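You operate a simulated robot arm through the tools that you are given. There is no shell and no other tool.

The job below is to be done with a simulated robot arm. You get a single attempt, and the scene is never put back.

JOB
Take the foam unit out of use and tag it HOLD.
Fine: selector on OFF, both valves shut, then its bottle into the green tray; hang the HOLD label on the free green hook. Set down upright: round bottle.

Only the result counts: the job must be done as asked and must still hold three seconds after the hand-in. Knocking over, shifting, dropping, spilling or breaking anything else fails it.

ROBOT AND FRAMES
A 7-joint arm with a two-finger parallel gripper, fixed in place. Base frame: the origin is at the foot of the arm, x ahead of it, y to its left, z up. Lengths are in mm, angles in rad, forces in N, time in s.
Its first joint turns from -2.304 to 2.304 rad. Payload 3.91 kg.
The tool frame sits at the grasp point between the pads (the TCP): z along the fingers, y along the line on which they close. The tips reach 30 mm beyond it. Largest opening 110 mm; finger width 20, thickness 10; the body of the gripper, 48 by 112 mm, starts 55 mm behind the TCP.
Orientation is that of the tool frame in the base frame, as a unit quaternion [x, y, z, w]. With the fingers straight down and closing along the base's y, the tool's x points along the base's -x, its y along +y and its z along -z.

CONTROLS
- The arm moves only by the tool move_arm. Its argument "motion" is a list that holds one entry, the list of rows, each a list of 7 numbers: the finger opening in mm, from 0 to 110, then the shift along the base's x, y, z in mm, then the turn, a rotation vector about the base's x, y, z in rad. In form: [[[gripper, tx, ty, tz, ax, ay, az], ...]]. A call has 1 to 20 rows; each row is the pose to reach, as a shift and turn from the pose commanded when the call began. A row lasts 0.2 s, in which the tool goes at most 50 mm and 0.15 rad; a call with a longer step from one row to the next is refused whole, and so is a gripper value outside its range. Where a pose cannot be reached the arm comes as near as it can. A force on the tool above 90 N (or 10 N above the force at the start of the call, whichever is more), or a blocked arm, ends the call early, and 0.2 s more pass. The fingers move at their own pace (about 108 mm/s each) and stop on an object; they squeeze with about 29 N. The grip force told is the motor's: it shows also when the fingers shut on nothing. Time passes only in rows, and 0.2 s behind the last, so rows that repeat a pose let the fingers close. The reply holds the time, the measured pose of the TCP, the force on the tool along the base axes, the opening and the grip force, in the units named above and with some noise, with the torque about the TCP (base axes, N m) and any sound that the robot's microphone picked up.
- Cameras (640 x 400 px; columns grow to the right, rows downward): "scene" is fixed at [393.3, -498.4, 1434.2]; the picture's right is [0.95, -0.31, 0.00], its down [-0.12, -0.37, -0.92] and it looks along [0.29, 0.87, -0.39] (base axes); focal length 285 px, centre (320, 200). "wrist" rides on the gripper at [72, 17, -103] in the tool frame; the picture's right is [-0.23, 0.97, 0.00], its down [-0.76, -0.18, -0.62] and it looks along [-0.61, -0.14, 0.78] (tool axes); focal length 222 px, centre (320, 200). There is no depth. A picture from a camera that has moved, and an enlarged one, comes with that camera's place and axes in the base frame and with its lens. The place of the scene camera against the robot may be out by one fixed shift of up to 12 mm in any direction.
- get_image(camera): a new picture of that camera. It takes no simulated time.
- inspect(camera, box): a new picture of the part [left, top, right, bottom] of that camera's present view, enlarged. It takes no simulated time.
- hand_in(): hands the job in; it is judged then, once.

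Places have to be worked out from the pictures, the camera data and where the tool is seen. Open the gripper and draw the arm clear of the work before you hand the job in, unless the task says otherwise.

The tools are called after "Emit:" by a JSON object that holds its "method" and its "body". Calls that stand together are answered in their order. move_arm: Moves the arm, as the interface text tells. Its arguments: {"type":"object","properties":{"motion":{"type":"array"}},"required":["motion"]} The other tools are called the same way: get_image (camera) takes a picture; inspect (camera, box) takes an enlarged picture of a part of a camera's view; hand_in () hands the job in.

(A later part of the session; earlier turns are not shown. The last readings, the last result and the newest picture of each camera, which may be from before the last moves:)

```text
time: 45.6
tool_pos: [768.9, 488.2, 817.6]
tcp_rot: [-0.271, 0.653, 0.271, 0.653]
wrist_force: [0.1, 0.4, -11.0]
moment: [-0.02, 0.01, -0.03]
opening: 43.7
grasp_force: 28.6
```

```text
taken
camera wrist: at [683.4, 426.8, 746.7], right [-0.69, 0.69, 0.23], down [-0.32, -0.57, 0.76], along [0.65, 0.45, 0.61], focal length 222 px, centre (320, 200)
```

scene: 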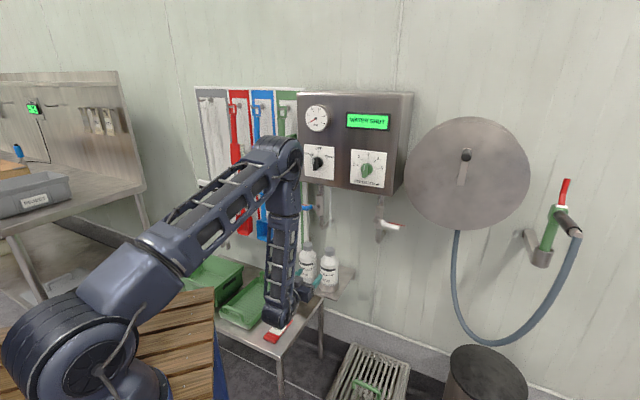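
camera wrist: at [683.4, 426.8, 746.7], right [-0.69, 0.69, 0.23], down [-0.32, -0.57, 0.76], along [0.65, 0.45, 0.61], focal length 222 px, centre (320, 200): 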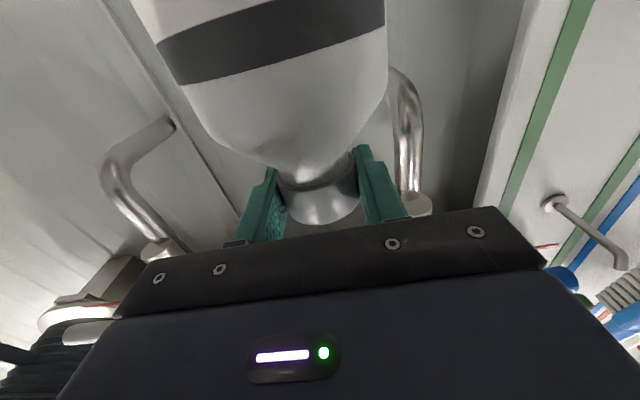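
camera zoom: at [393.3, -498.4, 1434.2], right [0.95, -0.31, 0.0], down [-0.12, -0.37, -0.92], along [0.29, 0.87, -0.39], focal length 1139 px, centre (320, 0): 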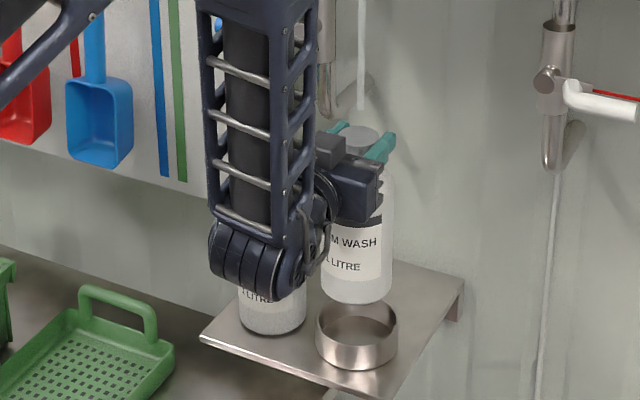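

The bottle is clear of the ring. I back straight out from the wall, then rise so the wrist stays well above the platform corner during the swing to the tray.

Emit:
{"method": "move_arm", "body": {"motion": [[[15, -10, -10, 0, 0, 0, 0], [15, -25, -25, 0, 0, 0, 0], [15, -45, -45, 0, 0, 0, 0], [15, -65, -65, 0, 0, 0, 0], [15, -85, -85, 0, 0, 0, 0], [15, -105, -105, 0, 0, 0, 0], [15, -118, -118, 5, 0, 0, 0], [15, -123.7, -123.7, 20, 0, 0, 0], [15, -123.7, -123.7, 45, 0, 0, 0], [15, -123.7, -123.7, 75, 0, 0, 0], [15, -123.7, -123.7, 105, 0, 0, 0], [15, -123.7, -123.7, 130, 0, 0, 0], [15, -123.7, -123.7, 143, 0, 0, 0], [15, -123.7, -123.7, 143, 0, 0, 0]]]}}

Emit:
{"method": "get_image", "body": {"camera": "scene"}}

Emit:
{"method": "get_image", "body": {"camera": "wrist"}}

```text
time: 48.6
tool_pos: [645.6, 364.3, 959.2]
tcp_rot: [-0.271, 0.653, 0.271, 0.653]
wrist_force: [-0.4, 0.7, -10.9]
moment: [-0.05, 0.01, -0.01]
opening: 43.6
grasp_force: 29.0
```

```text
taken
```

scene: 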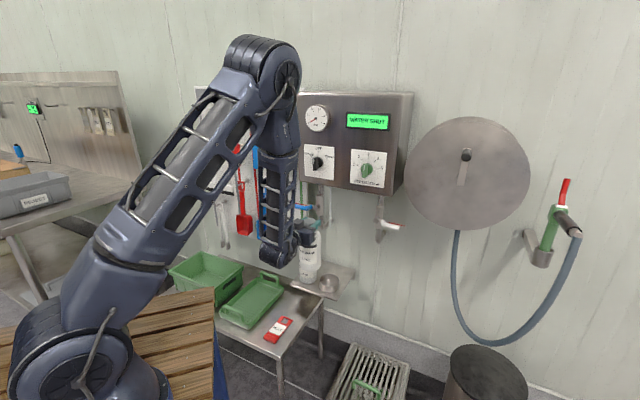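

```text
taken
camera wrist: at [561.1, 303.6, 888.8], right [-0.69, 0.69, 0.23], down [-0.31, -0.57, 0.76], along [0.65, 0.45, 0.61], focal length 222 px, centre (320, 200)
```

wrist: 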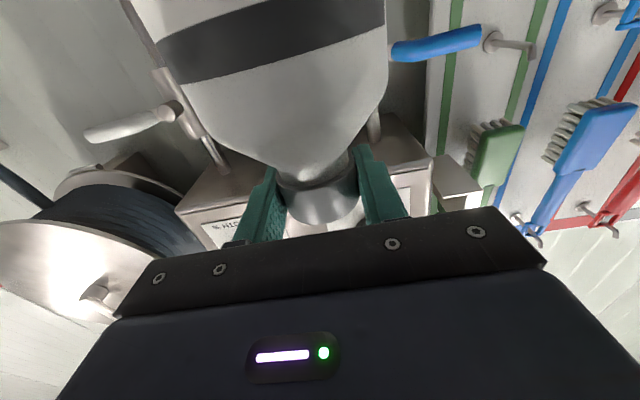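

It holds steady at 10.9 N. I swing left to above the tray, target M≈745, E≈−95, at this height.

Emit:
{"method": "move_arm", "body": {"motion": [[[15, -9.3, 11.5, 0, 0, 0, 0], [15, -27.8, 34.6, 0, 0, 0, 0], [15, -50, 62.2, 0, 0, 0, 0], [15, -74.1, 92.2, 0, 0, 0, 0], [15, -98.2, 122.2, 0, 0, 0, 0], [15, -122.3, 152.1, 0, 0, 0, 0], [15, -144.5, 179.8, 0, 0, 0, 0], [15, -163, 202.9, 0, 0, 0, 0], [15, -176, 219, 0, 0, 0, 0], [15, -185.3, 230.5, 0, 0, 0, 0], [15, -185.3, 230.5, 0, 0, 0, 0]]]}}

Emit:
{"method": "get_image", "body": {"camera": "scene"}}

Emit:
{"method": "inspect", "body": {"camera": "scene", "box": [150, 200, 330, 350]}}

```text
time: 51.0
tool_pos: [459.7, 595.4, 959.8]
tcp_rot: [-0.271, 0.653, 0.271, 0.653]
wrist_force: [0.1, -0.2, -10.8]
moment: [0.02, 0.03, -0.02]
opening: 43.4
grasp_force: 28.9
```

```text
taken
```

scene: 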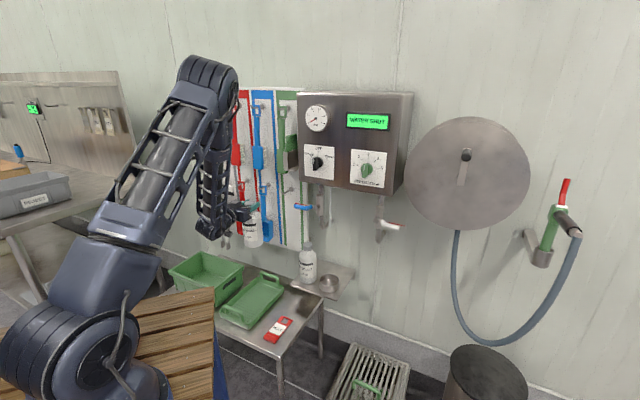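

```text
2.67 times, centred on (240, 275) of scene
camera zoom: at [393.3, -498.4, 1434.2], right [0.95, -0.31, 0.0], down [-0.12, -0.37, -0.92], along [0.29, 0.87, -0.39], focal length 760 px, centre (533, 0)
```

zoom: 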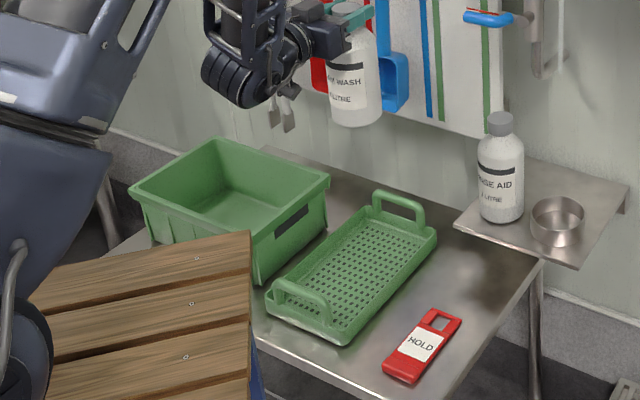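

The scene view shows the bottle over the tray's inside. I lower it to about 50 mm above the expected contact height.

Emit:
{"method": "move_arm", "body": {"motion": [[[15, 0, 0, -12, 0, 0, 0], [15, 0, 0, -40, 0, 0, 0], [15, 0, 0, -75, 0, 0, 0], [15, 0, 0, -110, 0, 0, 0], [15, 0, 0, -145, 0, 0, 0], [15, 0, 0, -180, 0, 0, 0], [15, 0, 0, -215, 0, 0, 0], [15, 0, 0, -245, 0, 0, 0], [15, 0, 0, -262, 0, 0, 0], [15, 0, 0, -262, 0, 0, 0]]]}}

Emit:
{"method": "get_image", "body": {"camera": "scene"}}

Emit:
{"method": "inspect", "body": {"camera": "scene", "box": [190, 230, 310, 340]}}

Emit:
{"method": "get_image", "body": {"camera": "wrist"}}

```text
time: 53.2
tool_pos: [460.4, 593.0, 699.0]
tcp_rot: [-0.271, 0.653, 0.269, 0.654]
wrist_force: [-0.1, -0.7, -11.0]
moment: [-0.02, 0.03, 0.01]
opening: 43.2
grasp_force: 29.2
```

```text
taken
```

scene: 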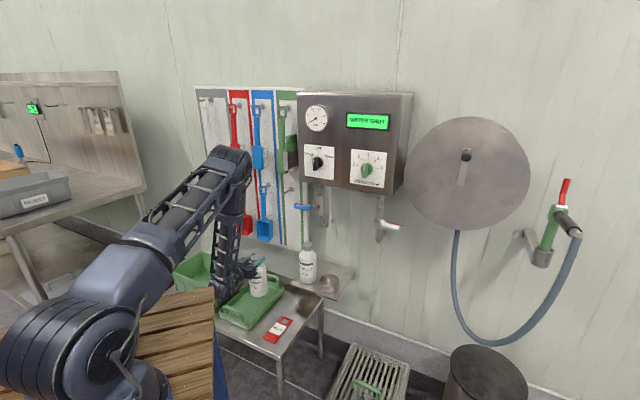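

```text
3.64 times, centred on (250, 285) of scene
camera zoom: at [393.3, -498.4, 1434.2], right [0.95, -0.31, 0.0], down [-0.12, -0.37, -0.92], along [0.29, 0.87, -0.39], focal length 1036 px, centre (574, -109)
```

zoom: 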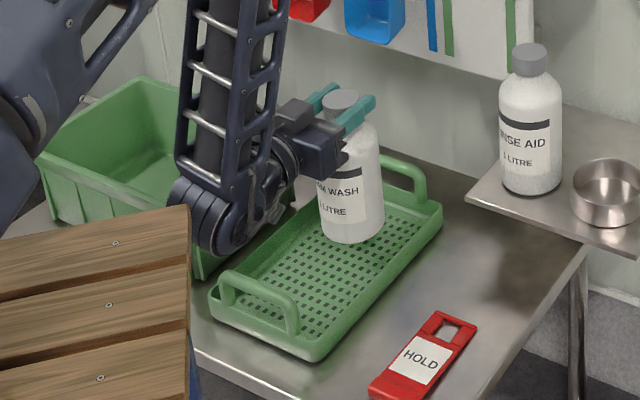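

```text
taken
camera wrist: at [376.3, 532.3, 628.1], right [-0.69, 0.69, 0.23], down [-0.32, -0.57, 0.76], along [0.65, 0.45, 0.61], focal length 222 px, centre (320, 200)
```

wrist: 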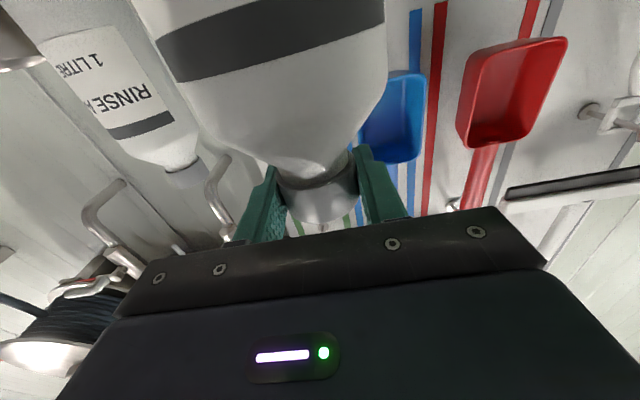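

The bottle hangs upright over the tray floor. I go on down slowly in small steps, watching the load.

Emit:
{"method": "move_arm", "body": {"motion": [[[15, 0, 0, -10, 0, 0, 0], [15, 0, 0, -20, 0, 0, 0], [15, 0, 0, -28, 0, 0, 0], [15, 0, 0, -34, 0, 0, 0], [15, 0, 0, -34, 0, 0, 0]]]}}

Emit:
{"method": "move_arm", "body": {"motion": [[[15, 0, 0, -3, 0, 0, 0], [15, 0, 0, -6, 0, 0, 0], [15, 0, 0, -8, 0, 0, 0]]]}}

Emit:
{"method": "inspect", "body": {"camera": "scene", "box": [190, 230, 310, 340]}}

```text
time: 54.4
tool_pos: [458.2, 594.6, 663.0]
tcp_rot: [-0.27, 0.653, 0.27, 0.654]
wrist_force: [-0.3, 0.5, -11.0]
moment: [-0.03, 0.03, 0.03]
opening: 43.5
grasp_force: 28.4
```

```text
time: 55.2
tool_pos: [458.4, 595.7, 656.1]
tcp_rot: [-0.271, 0.653, 0.271, 0.653]
wrist_force: [0.4, 0.4, -10.9]
moment: [-0.01, 0.02, -0.01]
opening: 43.5
grasp_force: 28.7
```

```text
3.64 times, centred on (250, 285) of scene
camera zoom: at [393.3, -498.4, 1434.2], right [0.95, -0.31, 0.0], down [-0.12, -0.37, -0.92], along [0.29, 0.87, -0.39], focal length 1036 px, centre (574, -109)
```

zoom: 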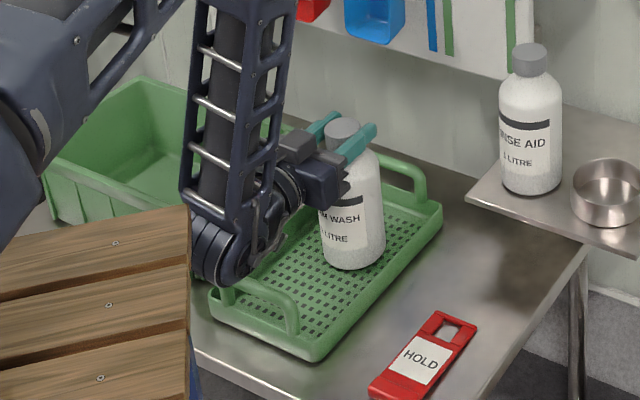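

It is still hanging free at 10.9 N. I continue in 2–3 mm steps.

Emit:
{"method": "move_arm", "body": {"motion": [[[15, 0, 0, -2, 0, 0, 0], [15, 0, 0, -4, 0, 0, 0], [15, 0, 0, -6, 0, 0, 0]]]}}

Emit:
{"method": "move_arm", "body": {"motion": [[[15, 0, 0, -2, 0, 0, 0], [15, 0, 0, -4, 0, 0, 0]]]}}

```text
time: 56.0
tool_pos: [459.3, 594.8, 650.2]
tcp_rot: [-0.272, 0.653, 0.271, 0.653]
wrist_force: [0.0, 0.7, -10.1]
moment: [-0.06, 0.0, 0.01]
opening: 43.7
grasp_force: 28.8
```

```text
time: 56.6
tool_pos: [459.2, 595.0, 646.9]
tcp_rot: [-0.27, 0.652, 0.271, 0.655]
wrist_force: [-1.0, -4.7, 10.6]
moment: [-0.76, 0.28, -0.01]
opening: 43.4
grasp_force: 29.4
```

The force swung to +10.6 N, so the base has touched down. I ease up about 1.5 mm to leave only light pressure and look before letting go.

Emit:
{"method": "move_arm", "body": {"motion": [[[15, 0, 0, 1.2, 0, 0, 0], [15, 0, 0, 1.2, 0, 0, 0]]]}}

Emit:
{"method": "inspect", "body": {"camera": "scene", "box": [220, 240, 300, 320]}}

Emit:
{"method": "get_image", "body": {"camera": "wrist"}}

```text
time: 57.2
tool_pos: [459.8, 595.0, 647.1]
tcp_rot: [-0.27, 0.654, 0.27, 0.653]
wrist_force: [2.5, 2.4, -0.9]
moment: [0.66, -0.43, -0.07]
opening: 43.4
grasp_force: 28.7
```

```text
5.00 times, centred on (260, 280) of scene
camera zoom: at [393.3, -498.4, 1434.2], right [0.95, -0.31, 0.0], down [-0.12, -0.37, -0.92], along [0.29, 0.87, -0.39], focal length 1424 px, centre (620, -200)
```

zoom: 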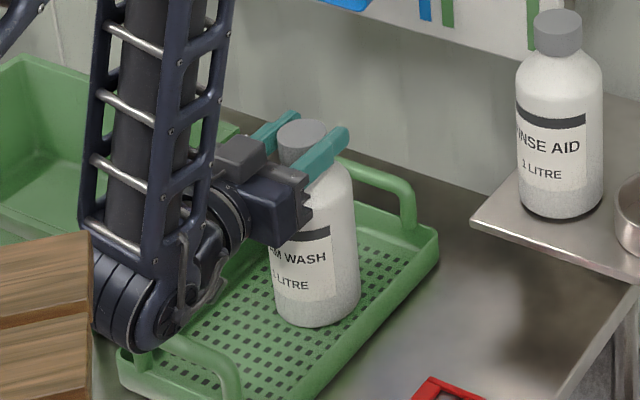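

```text
taken
camera wrist: at [374.9, 534.3, 577.0], right [-0.69, 0.69, 0.23], down [-0.32, -0.57, 0.76], along [0.65, 0.45, 0.61], focal length 222 px, centre (320, 200)
```

wrist: 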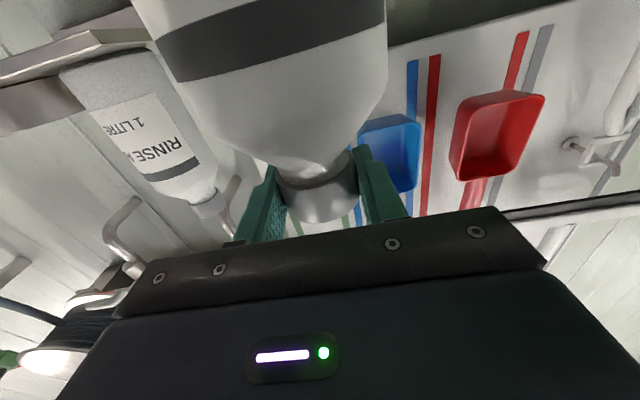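

The bottle rests on the tray floor, upright, with almost no net load on the hand. I open the fingers in place.

Emit:
{"method": "move_arm", "body": {"motion": [[[46, 0, 0, 0, 0, 0, 0], [52, 0, 0, 0, 0, 0, 0], [65, 0, 0, 0, 0, 0, 0], [80, 0, 0, 0, 0, 0, 0], [80, 0, 0, 0, 0, 0, 0]]]}}

Emit:
{"method": "inspect", "body": {"camera": "scene", "box": [220, 240, 300, 320]}}

Emit:
{"method": "get_image", "body": {"camera": "wrist"}}

```text
time: 58.4
tool_pos: [459.2, 595.1, 647.8]
tcp_rot: [-0.27, 0.654, 0.271, 0.653]
wrist_force: [-0.4, -0.4, 1.0]
moment: [0.01, 0.01, 0.0]
opening: 80.1
grasp_force: 0.1
```

```text
5.00 times, centred on (260, 280) of scene
camera zoom: at [393.3, -498.4, 1434.2], right [0.95, -0.31, 0.0], down [-0.12, -0.37, -0.92], along [0.29, 0.87, -0.39], focal length 1424 px, centre (620, -200)
```

zoom: 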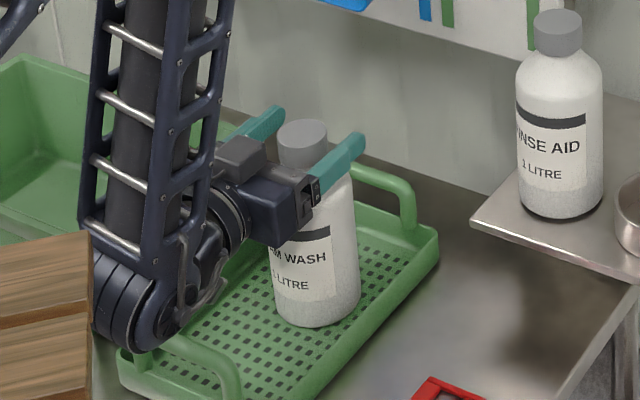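

```text
taken
camera wrist: at [374.8, 534.2, 576.9], right [-0.69, 0.69, 0.23], down [-0.32, -0.57, 0.76], along [0.65, 0.45, 0.61], focal length 222 px, centre (320, 200)
```

wrist: 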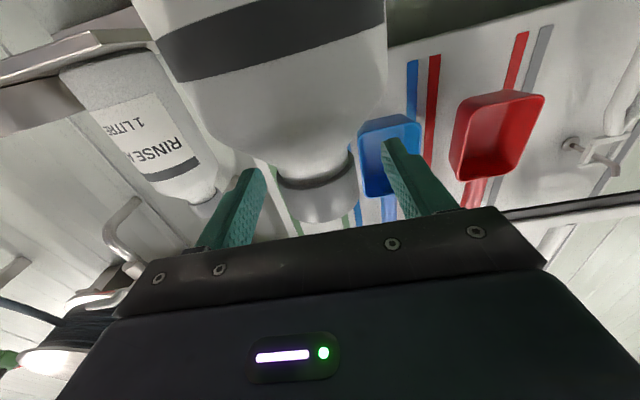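

The bottle stands free and upright in the tray. I raise the hand straight up past the cap, then swing over to the tag while turning the tool down.

Emit:
{"method": "move_arm", "body": {"motion": [[[80, 0, 0, 15, 0, 0, 0], [80, 0, 0, 45, 0, 0, 0], [80, 0, 0, 85, 0, 0, 0], [80, 0, 0, 130, 0, 0, 0], [80, 0, 0, 175, 0, 0, 0], [80, 0, 0, 220, 0, 0, 0], [80, 0, 0, 265, 0, 0, 0], [80, 0, 0, 312, 0, 0, 0], [80, 1.8, -20.5, 307, -0.101, 0.101, 0], [80, 3.6, -41, 301, -0.202, 0.202, 0], [80, 5.4, -61.4, 296, -0.303, 0.303, 0], [80, 7.2, -81.8, 291, -0.404, 0.404, 0], [80, 9, -102.3, 285, -0.505, 0.505, 0], [80, 10.7, -122.7, 280, -0.606, 0.606, 0], [80, 12.5, -143.2, 274, -0.707, 0.707, 0], [80, 14.3, -163.6, 269, -0.808, 0.808, 0], [80, 16.1, -184.1, 264, -0.909, 0.909, 0], [80, 17.9, -204.5, 258, -1.01, 1.01, 0], [80, 19.7, -225, 253, -1.1107, 1.1107, 0], [80, 19.7, -225, 253, -1.1107, 1.1107, 0]]]}}

Emit:
{"method": "get_image", "body": {"camera": "wrist"}}

Emit:
{"method": "get_image", "body": {"camera": "scene"}}

```text
time: 62.6
tool_pos: [478.4, 371.6, 901.2]
tcp_rot: [-0.383, 0.924, 0.0, -0.001]
wrist_force: [-0.3, 0.1, -0.1]
moment: [-0.01, 0.0, -0.01]
opening: 79.9
grasp_force: 0.0
```

```text
taken
camera wrist: at [416.5, 331.1, 1006.5], right [-0.53, 0.85, 0.0], down [0.66, 0.41, 0.62], along [0.53, 0.33, -0.78], focal length 222 px, centre (320, 200)
```

wrist: 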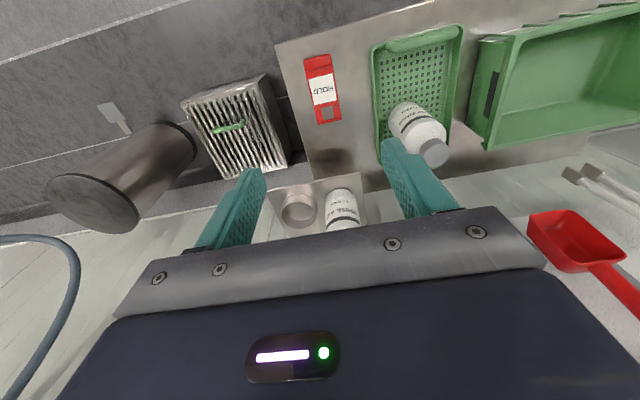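

```text
taken
```

scene: 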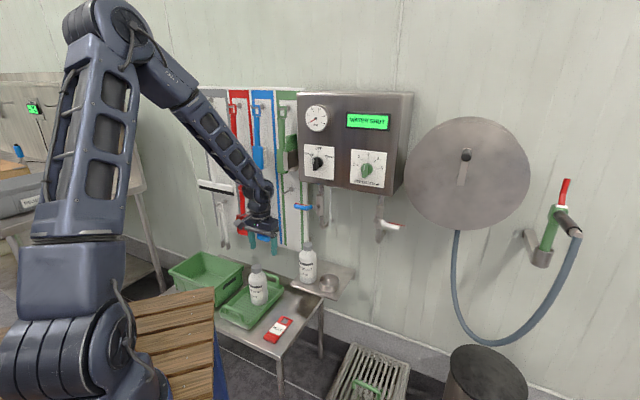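

The tag's thick end lies right under the TCP. I enlarge the view to measure it more precisely.

Emit:
{"method": "inspect", "body": {"camera": "wrist", "box": [280, 40, 370, 140]}}

Emit:
{"method": "inspect", "body": {"camera": "scene", "box": [220, 240, 340, 350]}}

```text
4.00 times, centred on (325, 90) of wrist
camera zoom: at [416.5, 331.1, 1006.5], right [-0.53, 0.85, 0.0], down [0.66, 0.41, 0.62], along [0.53, 0.33, -0.78], focal length 888 px, centre (300, 640)
```

zoom: 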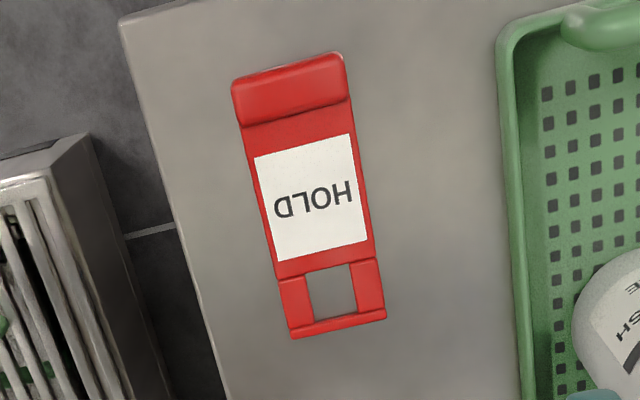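

```text
3.64 times, centred on (280, 295) of scene
camera zoom: at [393.3, -498.4, 1434.2], right [0.95, -0.31, 0.0], down [-0.12, -0.37, -0.92], along [0.29, 0.87, -0.39], focal length 1036 px, centre (466, -146)
```

zoom: 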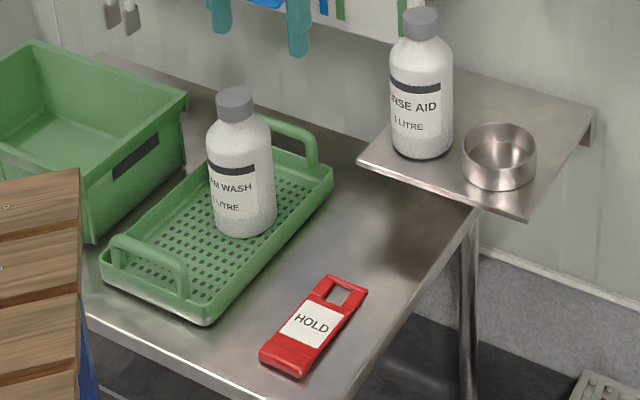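

The tag is confirmed: thick end M 582–602, centre line E≈78, 57 mm wide, top at about Z≈468. I descend to about 60 mm above it and check again.

Emit:
{"method": "move_arm", "body": {"motion": [[[80, -4.2, -4.2, -20, 0, 0, 0], [80, -4.2, -4.2, -60, 0, 0, 0], [80, -4.2, -4.2, -105, 0, 0, 0], [80, -4.2, -4.2, -150, 0, 0, 0], [80, -4.2, -4.2, -195, 0, 0, 0], [80, -4.2, -4.2, -240, 0, 0, 0], [80, -4.2, -4.2, -280, 0, 0, 0], [80, -4.2, -4.2, -320, 0, 0, 0], [80, -4.2, -4.2, -340, 0, 0, 0], [80, -4.2, -4.2, -340, 0, 0, 0]]]}}

Emit:
{"method": "get_image", "body": {"camera": "wrist"}}

Emit:
{"method": "inspect", "body": {"camera": "scene", "box": [230, 270, 330, 370]}}

```text
time: 64.8
tool_pos: [473.6, 366.3, 560.7]
tcp_rot: [-0.382, 0.924, 0.001, 0.0]
wrist_force: [0.6, -0.3, 0.4]
moment: [-0.03, -0.04, 0.02]
opening: 79.9
grasp_force: 0.1
```

```text
taken
camera wrist: at [412.3, 326.0, 666.4], right [-0.53, 0.85, 0.0], down [0.66, 0.41, 0.62], along [0.53, 0.33, -0.78], focal length 222 px, centre (320, 200)
```

wrist: 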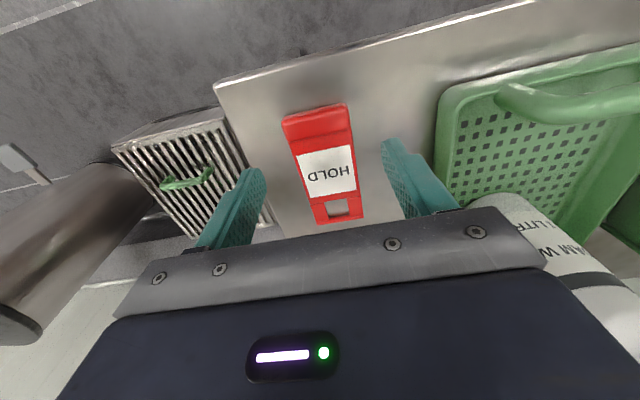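

```text
4.00 times, centred on (280, 320) of scene
camera zoom: at [393.3, -498.4, 1434.2], right [0.95, -0.31, 0.0], down [-0.12, -0.37, -0.92], along [0.29, 0.87, -0.39], focal length 1139 px, centre (480, -280)
```

zoom: 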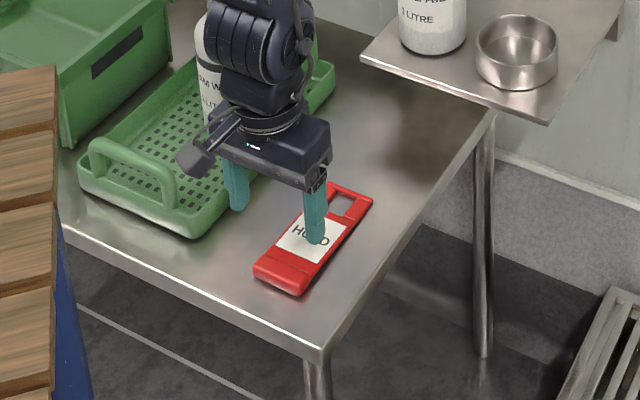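

I measure the tag's top at about 464–468, so the table is at about 457. I lower to TCP Z≈492, with tips about 5 mm above the table, and check the gap.

Emit:
{"method": "move_arm", "body": {"motion": [[[80, 0, 0, -20, 0, 0, 0], [80, 0, 0, -40, 0, 0, 0], [80, 0, 0, -56, 0, 0, 0], [80, 0, 0, -68, 0, 0, 0], [80, 0, 0, -68, 0, 0, 0]]]}}

Emit:
{"method": "get_image", "body": {"camera": "wrist"}}

Emit:
{"method": "inspect", "body": {"camera": "scene", "box": [250, 300, 310, 350]}}

```text
time: 66.0
tool_pos: [473.6, 364.4, 493.2]
tcp_rot: [-0.383, 0.924, 0.0, 0.001]
wrist_force: [-0.2, 0.3, 0.0]
moment: [0.01, 0.01, -0.01]
opening: 80.0
grasp_force: 0.1
```

```text
taken
camera wrist: at [412.0, 325.8, 598.0], right [-0.53, 0.85, 0.0], down [0.66, 0.41, 0.62], along [0.53, 0.33, -0.78], focal length 222 px, centre (320, 200)
```

wrist: 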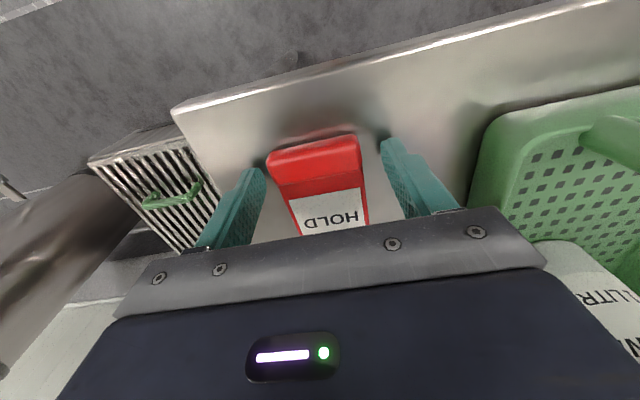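

```text
8.00 times, centred on (280, 325) of scene
camera zoom: at [393.3, -498.4, 1434.2], right [0.95, -0.31, 0.0], down [-0.12, -0.37, -0.92], along [0.29, 0.87, -0.39], focal length 2279 px, centre (640, -800)
```

zoom: 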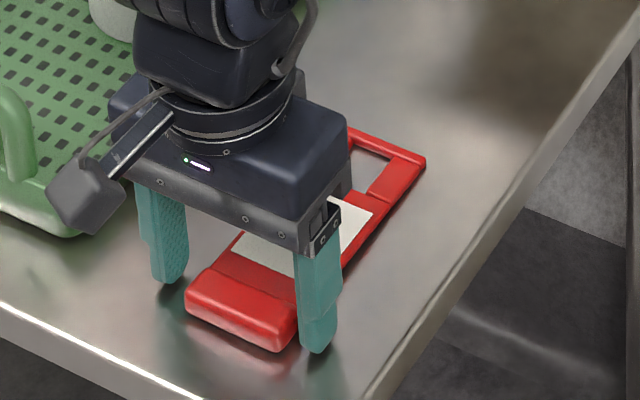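

The fingers straddle the thick end squarely. I lower 3 mm more with light contact checking.

Emit:
{"method": "move_arm", "body": {"motion": [[[80, 0, 0, -1.5, 0, 0, 0], [80, 0, 0, -3, 0, 0, 0], [80, 0, 0, -3, 0, 0, 0]]]}}

Emit:
{"method": "inspect", "body": {"camera": "scene", "box": [260, 310, 300, 345]}}

Emit:
{"method": "inspect", "body": {"camera": "wrist", "box": [200, 110, 440, 250]}}

```text
time: 66.8
tool_pos: [474.2, 365.4, 489.1]
tcp_rot: [-0.384, 0.923, 0.0, 0.0]
wrist_force: [-2.5, -2.8, 13.6]
moment: [0.29, 0.51, 0.05]
opening: 79.7
grasp_force: 0.0
```

```text
11.43 times, centred on (280, 328) of scene
camera zoom: at [393.3, -498.4, 1434.2], right [0.95, -0.31, 0.0], down [-0.12, -0.37, -0.92], along [0.29, 0.87, -0.39], focal length 3255 px, centre (777, -1257)
```

zoom: 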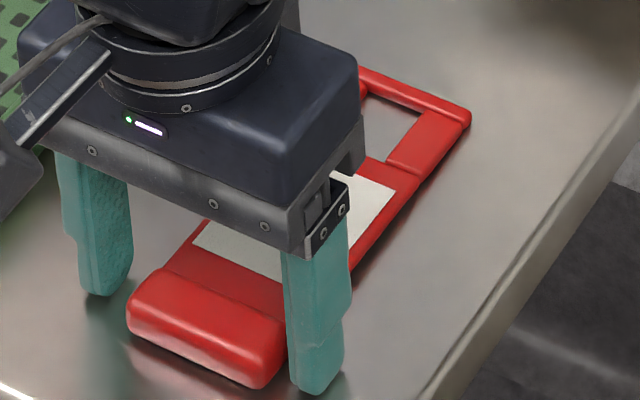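

```text
2.67 times, centred on (320, 180) of wrist
camera zoom: at [411.8, 326.6, 594.9], right [-0.53, 0.85, 0.0], down [0.66, 0.41, 0.62], along [0.53, 0.33, -0.78], focal length 592 px, centre (320, 253)
```

zoom: 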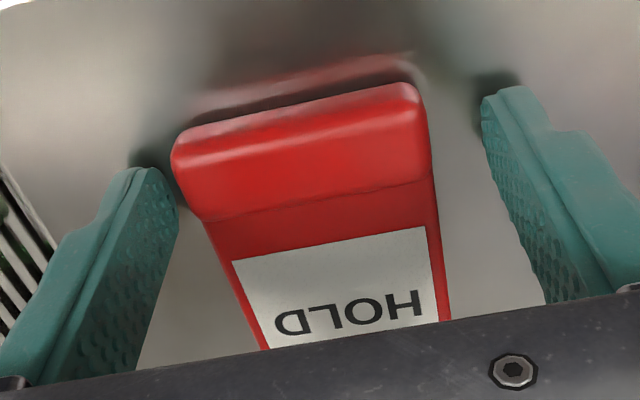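

13.6 N upward shows the tips just touched the table, which is at about Z≈460. I lift 2 mm off it, then close on the tag.

Emit:
{"method": "move_arm", "body": {"motion": [[[80, 0, 0, 2, 0, 0, 0], [80, 0, 0, 2, 0, 0, 0], [68, 0, 0, 2, 0, 0, 0], [58, 0, 0, 2, 0, 0, 0], [50, 0, 0, 2, 0, 0, 0], [40, 0, 0, 2, 0, 0, 0], [30, 0, 0, 2, 0, 0, 0], [30, 0, 0, 2, 0, 0, 0]]]}}

Emit:
{"method": "inspect", "body": {"camera": "wrist", "box": [200, 110, 440, 250]}}

Emit:
{"method": "inspect", "body": {"camera": "scene", "box": [260, 310, 300, 345]}}

```text
time: 68.6
tool_pos: [474.5, 366.1, 492.1]
tcp_rot: [-0.383, 0.924, 0.0, 0.0]
wrist_force: [-0.5, 0.1, -0.3]
moment: [-0.03, 0.02, 0.03]
opening: 58.9
grasp_force: 29.1
```

```text
2.67 times, centred on (320, 180) of wrist
camera zoom: at [412.2, 327.0, 596.3], right [-0.53, 0.85, 0.0], down [0.66, 0.41, 0.62], along [0.53, 0.33, -0.78], focal length 592 px, centre (320, 253)
```

zoom: 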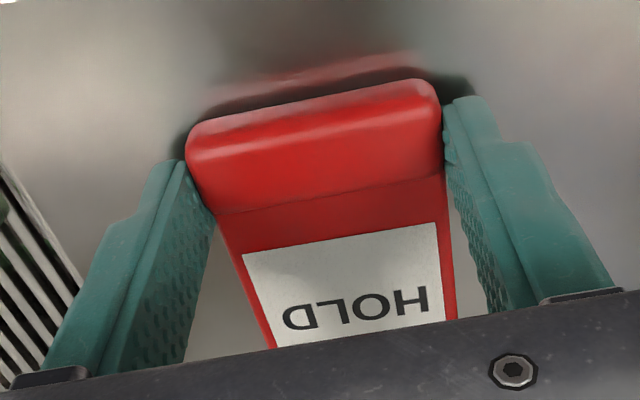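

```text
11.43 times, centred on (280, 328) of scene
camera zoom: at [393.3, -498.4, 1434.2], right [0.95, -0.31, 0.0], down [-0.12, -0.37, -0.92], along [0.29, 0.87, -0.39], focal length 3255 px, centre (777, -1257)
```

zoom: 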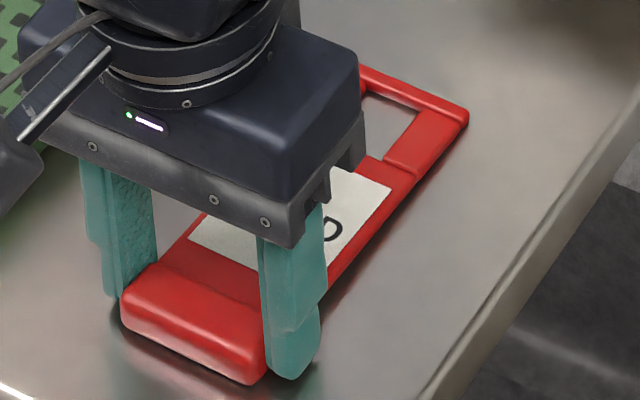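

The tag is gripped at 58.9 mm. I lift gently and check that it stays level in the fingers.

Emit:
{"method": "move_arm", "body": {"motion": [[[30, 0, 0, 4, 0, 0, 0], [30, 0, 0, 12, 0, 0, 0], [30, 0, 0, 24, 0, 0, 0], [30, 0, 0, 40, 0, 0, 0], [30, 0, 0, 60, 0, 0, 0], [30, 0, 0, 60, 0, 0, 0]]]}}

Emit:
{"method": "get_image", "body": {"camera": "wrist"}}

Emit:
{"method": "inspect", "body": {"camera": "scene", "box": [240, 280, 320, 350]}}

```text
time: 70.0
tool_pos: [475.1, 365.3, 550.7]
tcp_rot: [-0.383, 0.924, 0.0, 0.0]
wrist_force: [0.0, 0.0, 0.7]
moment: [-0.02, 0.02, -0.01]
opening: 59.1
grasp_force: 29.6
```

```text
taken
camera wrist: at [412.4, 326.7, 656.3], right [-0.53, 0.85, 0.0], down [0.66, 0.41, 0.62], along [0.53, 0.33, -0.78], focal length 222 px, centre (320, 200)
```

wrist: 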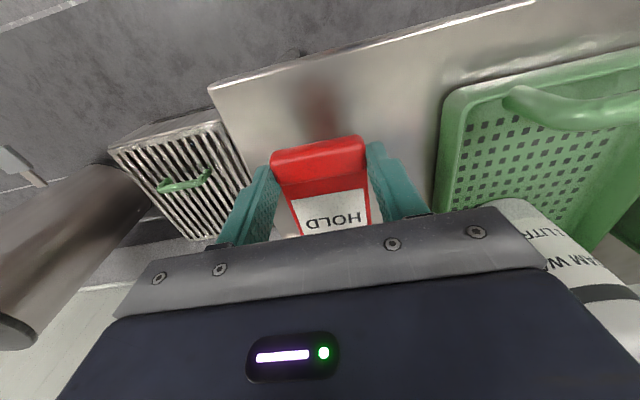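

```text
5.71 times, centred on (280, 315) of scene
camera zoom: at [393.3, -498.4, 1434.2], right [0.95, -0.31, 0.0], down [-0.12, -0.37, -0.92], along [0.29, 0.87, -0.39], focal length 1628 px, centre (549, -457)
```

zoom: 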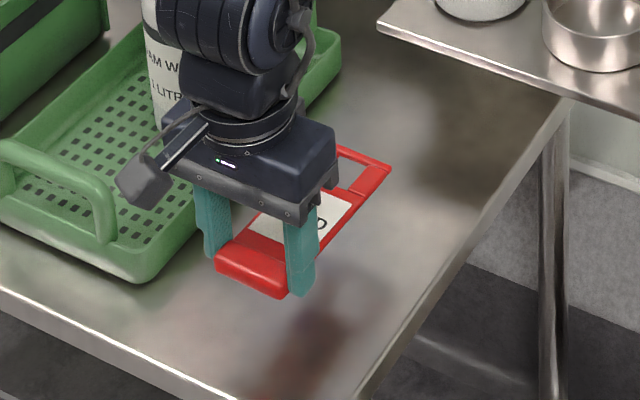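

The tag rides level in the fingers. In the tool frame its hole centre is about 106 mm from the TCP towards −x, and its plate is about 28 mm beyond the TCP. I raise it and turn the tool horizontal so the tag stands hole-up, stopping to the right of the hook to measure it.

Emit:
{"method": "move_arm", "body": {"motion": [[[30, 0, 0, 25, 0, 0, 0], [30, 0, 0, 70, 0, 0, 0], [30, 0, 0, 115, 0, 0, 0], [30, 0, 0, 160, 0, 0, 0], [30, 0, 0, 205, 0, 0, 0], [30, 0, 0, 250, 0, 0, 0], [30, 0, 0, 295, 0, 0, 0], [30, 0, 0, 349, 0, 0, 0]]]}}

Emit:
{"method": "get_image", "body": {"camera": "wrist"}}

```text
refused: row 8 steps farther than a row can; nothing moved
```

```text
taken
camera wrist: at [412.4, 326.7, 656.3], right [-0.53, 0.85, 0.0], down [0.66, 0.41, 0.62], along [0.53, 0.33, -0.78], focal length 222 px, centre (320, 200)
```

wrist: 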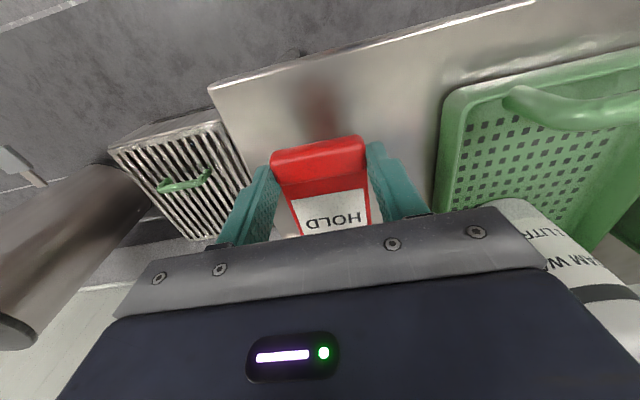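

The call was refused because one step was over 50 mm, and nothing moved. I send it again with shorter steps.

Emit:
{"method": "move_arm", "body": {"motion": [[[30, 0, 0, 20, 0, 0, 0], [30, 0, 0, 60, 0, 0, 0], [30, 0, 0, 102, 0, 0, 0], [30, 0, 0, 145, 0, 0, 0], [30, 0, 0, 188, 0, 0, 0], [30, 0, 0, 231, 0, 0, 0], [30, 0, 0, 274, 0, 0, 0], [30, 0, 0, 315, 0, 0, 0], [30, 0, 0, 349, 0, 0, 0], [30, 0, 0, 349, 0, 0, 0]]]}}

Emit:
{"method": "move_arm", "body": {"motion": [[[30, 7.6, 8.6, -4.5, 0.101, -0.101, 0], [30, 15.2, 17.2, -9, 0.202, -0.202, 0], [30, 22.7, 25.9, -13.6, 0.303, -0.303, 0], [30, 30.3, 34.5, -18, 0.404, -0.404, 0], [30, 37.9, 43.1, -22.7, 0.505, -0.505, 0], [30, 45.5, 51.7, -27, 0.606, -0.606, 0], [30, 53.1, 60.3, -31.8, 0.707, -0.707, 0], [30, 60.7, 68.9, -36, 0.808, -0.808, 0], [30, 68.2, 77.6, -41, 0.909, -0.909, 0], [30, 75.8, 86.2, -45.5, 1.01, -1.01, 0], [30, 83.4, 94.8, -50, 1.1107, -1.1107, 0], [30, 83.4, 94.8, -50, 1.1107, -1.1107, 0]]]}}

Emit:
{"method": "get_image", "body": {"camera": "wrist"}}

Emit:
{"method": "get_image", "body": {"camera": "scene"}}

```text
time: 72.2
tool_pos: [473.5, 365.4, 901.4]
tcp_rot: [-0.383, 0.924, 0.0, 0.0]
wrist_force: [0.7, 0.5, 0.4]
moment: [-0.01, 0.0, 0.05]
opening: 58.9
grasp_force: 29.4
```

```text
time: 74.8
tool_pos: [558.8, 461.4, 849.6]
tcp_rot: [-0.271, 0.653, 0.271, 0.653]
wrist_force: [0.4, 0.5, 0.2]
moment: [0.03, -0.01, 0.03]
opening: 59.0
grasp_force: 28.6
```

```text
taken
camera wrist: at [474.6, 399.9, 779.7], right [-0.69, 0.69, 0.23], down [-0.32, -0.57, 0.76], along [0.65, 0.45, 0.61], focal length 222 px, centre (320, 200)
```

wrist: 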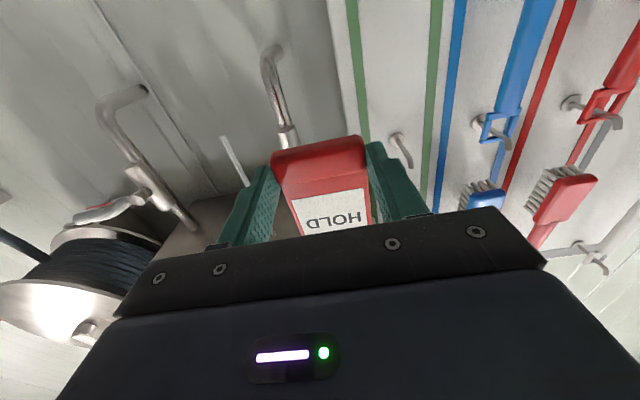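

```text
taken
```

scene: 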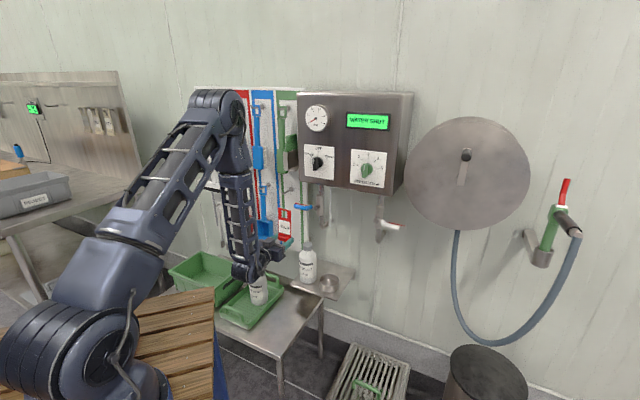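

The tag stands upright in the fingers and the free green hook shows to its right in the upside-down view. I enlarge both views.

Emit:
{"method": "inspect", "body": {"camera": "wrist", "box": [370, 110, 450, 180]}}

Emit:
{"method": "inspect", "body": {"camera": "scene", "box": [240, 170, 330, 270]}}

Emit:
{"method": "inspect", "body": {"camera": "wrist", "box": [240, 110, 440, 240]}}

```text
5.71 times, centred on (410, 145) of wrist
camera zoom: at [474.6, 399.9, 779.7], right [-0.69, 0.69, 0.23], down [-0.32, -0.57, 0.76], along [0.65, 0.45, 0.61], focal length 1269 px, centre (-194, 514)
```

zoom: 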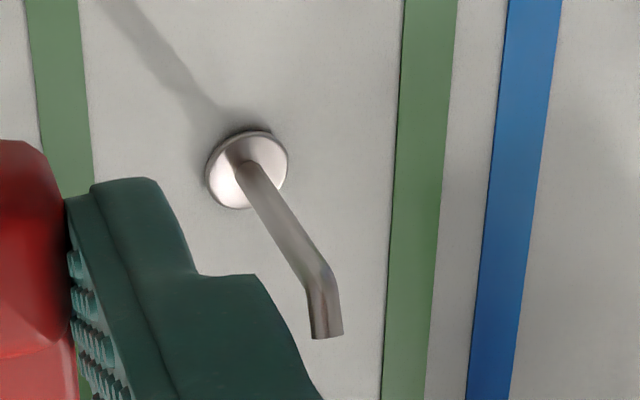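

```text
4.00 times, centred on (285, 220) of scene
camera zoom: at [393.3, -498.4, 1434.2], right [0.95, -0.31, 0.0], down [-0.12, -0.37, -0.92], along [0.29, 0.87, -0.39], focal length 1139 px, centre (460, 120)
```

zoom: 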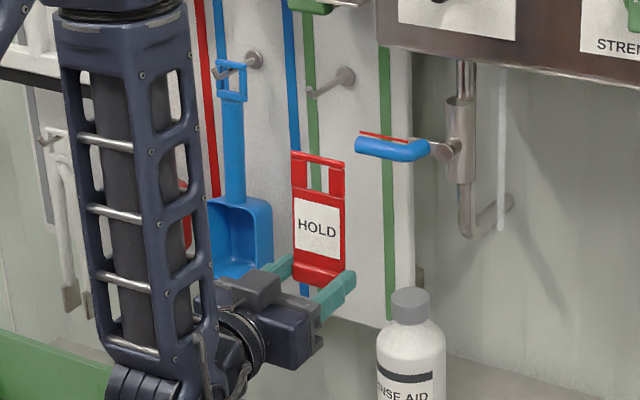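

```text
3.08 times, centred on (340, 175) of wrist
camera zoom: at [474.6, 399.9, 779.7], right [-0.69, 0.69, 0.23], down [-0.32, -0.57, 0.76], along [0.65, 0.45, 0.61], focal length 684 px, centre (258, 277)
```

zoom: 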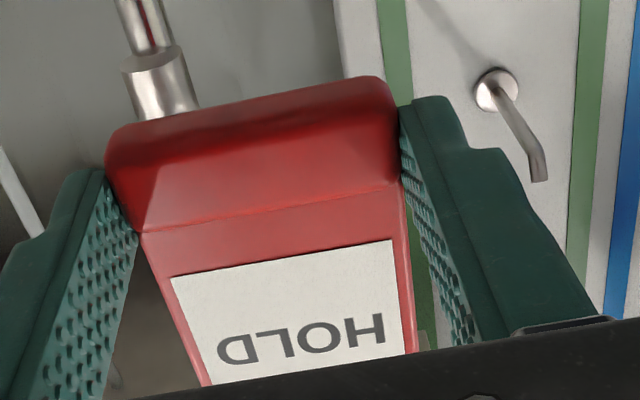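

The hook, from this view: a horizontal peg at Z≈963, bend at M≈912, upturned tip end at M≈904, Z≈977, all at E≈−41. The tag's hole is at TCP +91 to +118 mm in height. I line up at E=−41, TCP Z≈865 and come closer.

Emit:
{"method": "move_arm", "body": {"motion": [[[30, -20, 20, 5, 0, 0, 0], [30, -46, 46, 10, 0, 0, 0], [30, -68, 68, 15, 0, 0, 0], [30, -78.4, 78.4, 15, 0, 0, 0], [30, -60, 96.8, 15, 0, 0, 0], [30, -35, 121.8, 15, 0, 0, 0], [30, -7.7, 149.1, 15, 0, 0, 0], [30, -7.7, 149.1, 15, 0, 0, 0]]]}}

Emit:
{"method": "get_image", "body": {"camera": "wrist"}}

Emit:
{"method": "inspect", "body": {"camera": "scene", "box": [250, 160, 320, 240]}}

```text
time: 76.6
tool_pos: [552.1, 610.6, 865.6]
tcp_rot: [-0.271, 0.653, 0.271, 0.653]
wrist_force: [0.2, -0.6, -0.2]
moment: [0.03, 0.0, 0.02]
opening: 59.2
grasp_force: 29.0
```

```text
taken
camera wrist: at [467.1, 549.7, 794.1], right [-0.69, 0.69, 0.23], down [-0.32, -0.57, 0.76], along [0.65, 0.45, 0.61], focal length 222 px, centre (320, 200)
```

wrist: 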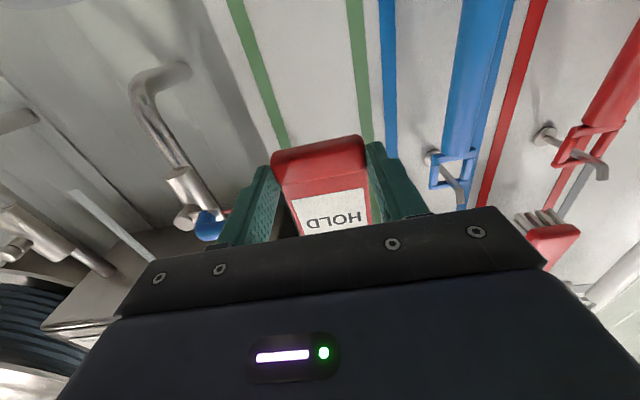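

```text
5.00 times, centred on (285, 200) of scene
camera zoom: at [393.3, -498.4, 1434.2], right [0.95, -0.31, 0.0], down [-0.12, -0.37, -0.92], along [0.29, 0.87, -0.39], focal length 1424 px, centre (495, 200)
```

zoom: 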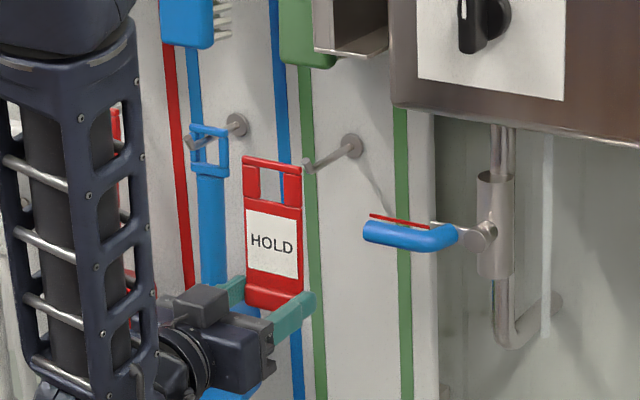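

The projected hole centre at the tip's depth lands within about 1 px of the hook. I zoom in more to check before threading it.

Emit:
{"method": "inspect", "body": {"camera": "scene", "box": [264, 180, 304, 210]}}

```text
13.33 times, centred on (284, 195) of scene
camera zoom: at [393.3, -498.4, 1434.2], right [0.95, -0.31, 0.0], down [-0.12, -0.37, -0.92], along [0.29, 0.87, -0.39], focal length 3798 px, centre (800, 267)
```

zoom: 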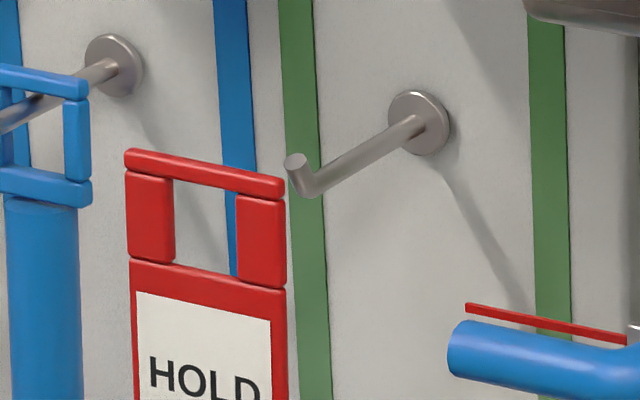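

The tip projects inside the hole with margin on all sides. I trim 2 mm down and 1.5 mm left, and advance until the plate is just short of the tip.

Emit:
{"method": "move_arm", "body": {"motion": [[[30, 9.5, 11.5, -1, 0, 0, 0], [30, 20, 22, -2, 0, 0, 0], [30, 30.7, 32.9, -2, 0, 0, 0], [30, 30.7, 32.9, -2, 0, 0, 0]]]}}

Emit:
{"method": "inspect", "body": {"camera": "scene", "box": [264, 180, 304, 210]}}

Emit:
{"method": "inspect", "body": {"camera": "scene", "box": [250, 160, 320, 240]}}

```text
time: 77.6
tool_pos: [581.3, 644.0, 862.9]
tcp_rot: [-0.271, 0.653, 0.27, 0.653]
wrist_force: [0.9, -0.5, -0.1]
moment: [-0.01, 0.01, 0.01]
opening: 58.9
grasp_force: 29.4
```

```text
13.33 times, centred on (284, 195) of scene
camera zoom: at [393.3, -498.4, 1434.2], right [0.95, -0.31, 0.0], down [-0.12, -0.37, -0.92], along [0.29, 0.87, -0.39], focal length 3798 px, centre (800, 267)
```

zoom: 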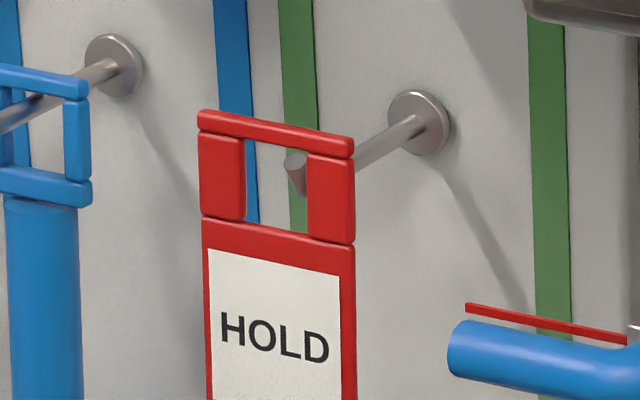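

```text
5.00 times, centred on (285, 200) of scene
camera zoom: at [393.3, -498.4, 1434.2], right [0.95, -0.31, 0.0], down [-0.12, -0.37, -0.92], along [0.29, 0.87, -0.39], focal length 1424 px, centre (495, 200)
```

zoom: 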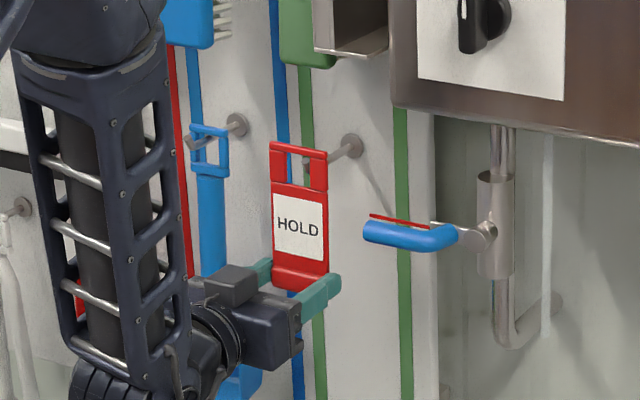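

The tip shows through the hole, inside it on every side. I lower 1.5 mm and thread the tag over the tip slowly, stopping part-way to check.

Emit:
{"method": "move_arm", "body": {"motion": [[[30, 0.5, -0.5, -1.5, 0, 0, 0], [30, 4.5, 3.5, -1.5, 0, 0, 0], [30, 8.5, 7.5, -1.5, 0, 0, 0], [30, 12.5, 11.5, -1.5, 0, 0, 0], [30, 16.5, 15.5, -1.5, 0, 0, 0], [30, 16.5, 15.5, -1.5, 0, 0, 0]]]}}

Emit:
{"method": "inspect", "body": {"camera": "scene", "box": [264, 180, 304, 210]}}

Emit:
{"method": "get_image", "body": {"camera": "wrist"}}

```text
time: 79.0
tool_pos: [597.6, 657.8, 863.0]
tcp_rot: [-0.271, 0.653, 0.27, 0.654]
wrist_force: [0.4, 0.3, -0.9]
moment: [0.0, 0.03, 0.0]
opening: 59.1
grasp_force: 29.3
```

```text
13.33 times, centred on (284, 195) of scene
camera zoom: at [393.3, -498.4, 1434.2], right [0.95, -0.31, 0.0], down [-0.12, -0.37, -0.92], along [0.29, 0.87, -0.39], focal length 3798 px, centre (800, 267)
```

zoom: 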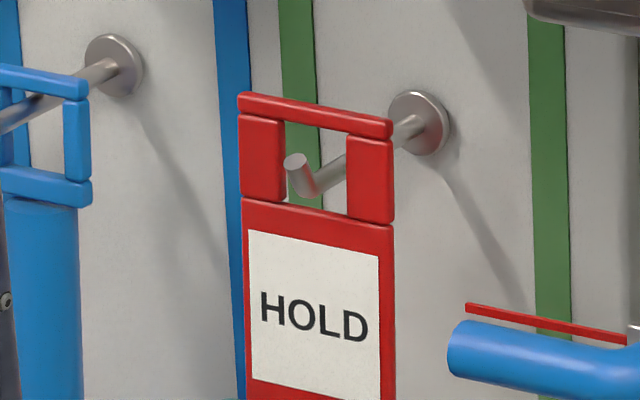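

```text
taken
camera wrist: at [512.9, 597.6, 791.3], right [-0.69, 0.69, 0.23], down [-0.32, -0.57, 0.76], along [0.65, 0.45, 0.61], focal length 222 px, centre (320, 200)
```

wrist: 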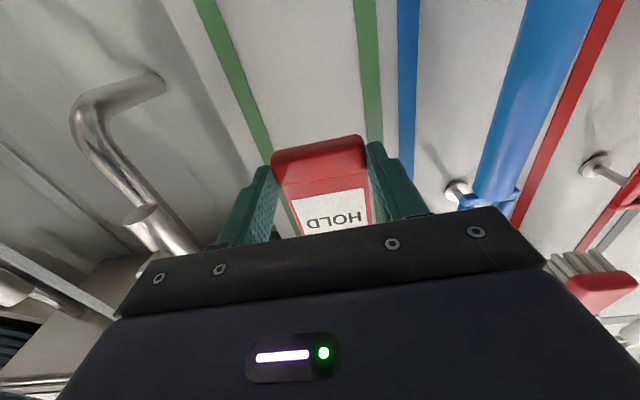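

The tip is through the hole with no contact force. I continue 22 mm deeper.

Emit:
{"method": "move_arm", "body": {"motion": [[[30, 4, 4, 0, 0, 0, 0], [30, 8, 8, 0, 0, 0, 0], [30, 12, 12, 0, 0, 0, 0], [30, 15.5, 15.5, 0, 0, 0, 0], [30, 15.5, 15.5, 0, 0, 0, 0]]]}}

Emit:
{"method": "inspect", "body": {"camera": "scene", "box": [264, 180, 304, 210]}}

```text
time: 80.2
tool_pos: [614.3, 673.2, 863.1]
tcp_rot: [-0.271, 0.653, 0.27, 0.654]
wrist_force: [1.0, -0.1, -0.5]
moment: [-0.01, -0.01, -0.01]
opening: 59.1
grasp_force: 28.9
```

```text
13.33 times, centred on (284, 195) of scene
camera zoom: at [393.3, -498.4, 1434.2], right [0.95, -0.31, 0.0], down [-0.12, -0.37, -0.92], along [0.29, 0.87, -0.39], focal length 3798 px, centre (800, 267)
```

zoom: 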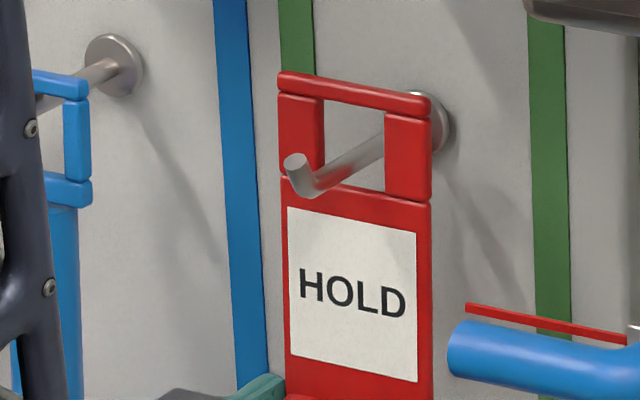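

The hook is well through the hole. I lower until the tag's top bar rests on the peg, watching for the upward reaction.

Emit:
{"method": "move_arm", "body": {"motion": [[[30, 0, 0, -3, 0, 0, 0], [30, 0, 0, -6, 0, 0, 0], [30, 0, 0, -9, 0, 0, 0], [30, 0, 0, -10, 0, 0, 0]]]}}

Emit:
{"method": "move_arm", "body": {"motion": [[[30, 0, 0, -1, 0, 0, 0], [30, 0, 0, -2, 0, 0, 0]]]}}

Emit:
{"method": "inspect", "body": {"camera": "scene", "box": [264, 180, 304, 210]}}

```text
time: 81.2
tool_pos: [614.0, 673.1, 852.7]
tcp_rot: [-0.271, 0.653, 0.271, 0.654]
wrist_force: [3.4, 1.5, 7.9]
moment: [-0.11, 0.14, 0.03]
opening: 59.0
grasp_force: 28.9
```

```text
time: 81.8
tool_pos: [612.8, 674.1, 854.5]
tcp_rot: [-0.27, 0.652, 0.271, 0.654]
wrist_force: [-2.4, -4.8, 22.2]
moment: [0.43, -0.32, -0.06]
opening: 59.1
grasp_force: 28.3
```

```text
13.33 times, centred on (284, 195) of scene
camera zoom: at [393.3, -498.4, 1434.2], right [0.95, -0.31, 0.0], down [-0.12, -0.37, -0.92], along [0.29, 0.87, -0.39], focal length 3798 px, centre (800, 267)
```

zoom: 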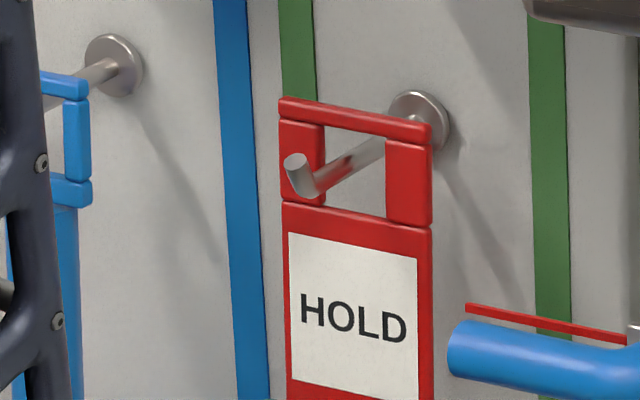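

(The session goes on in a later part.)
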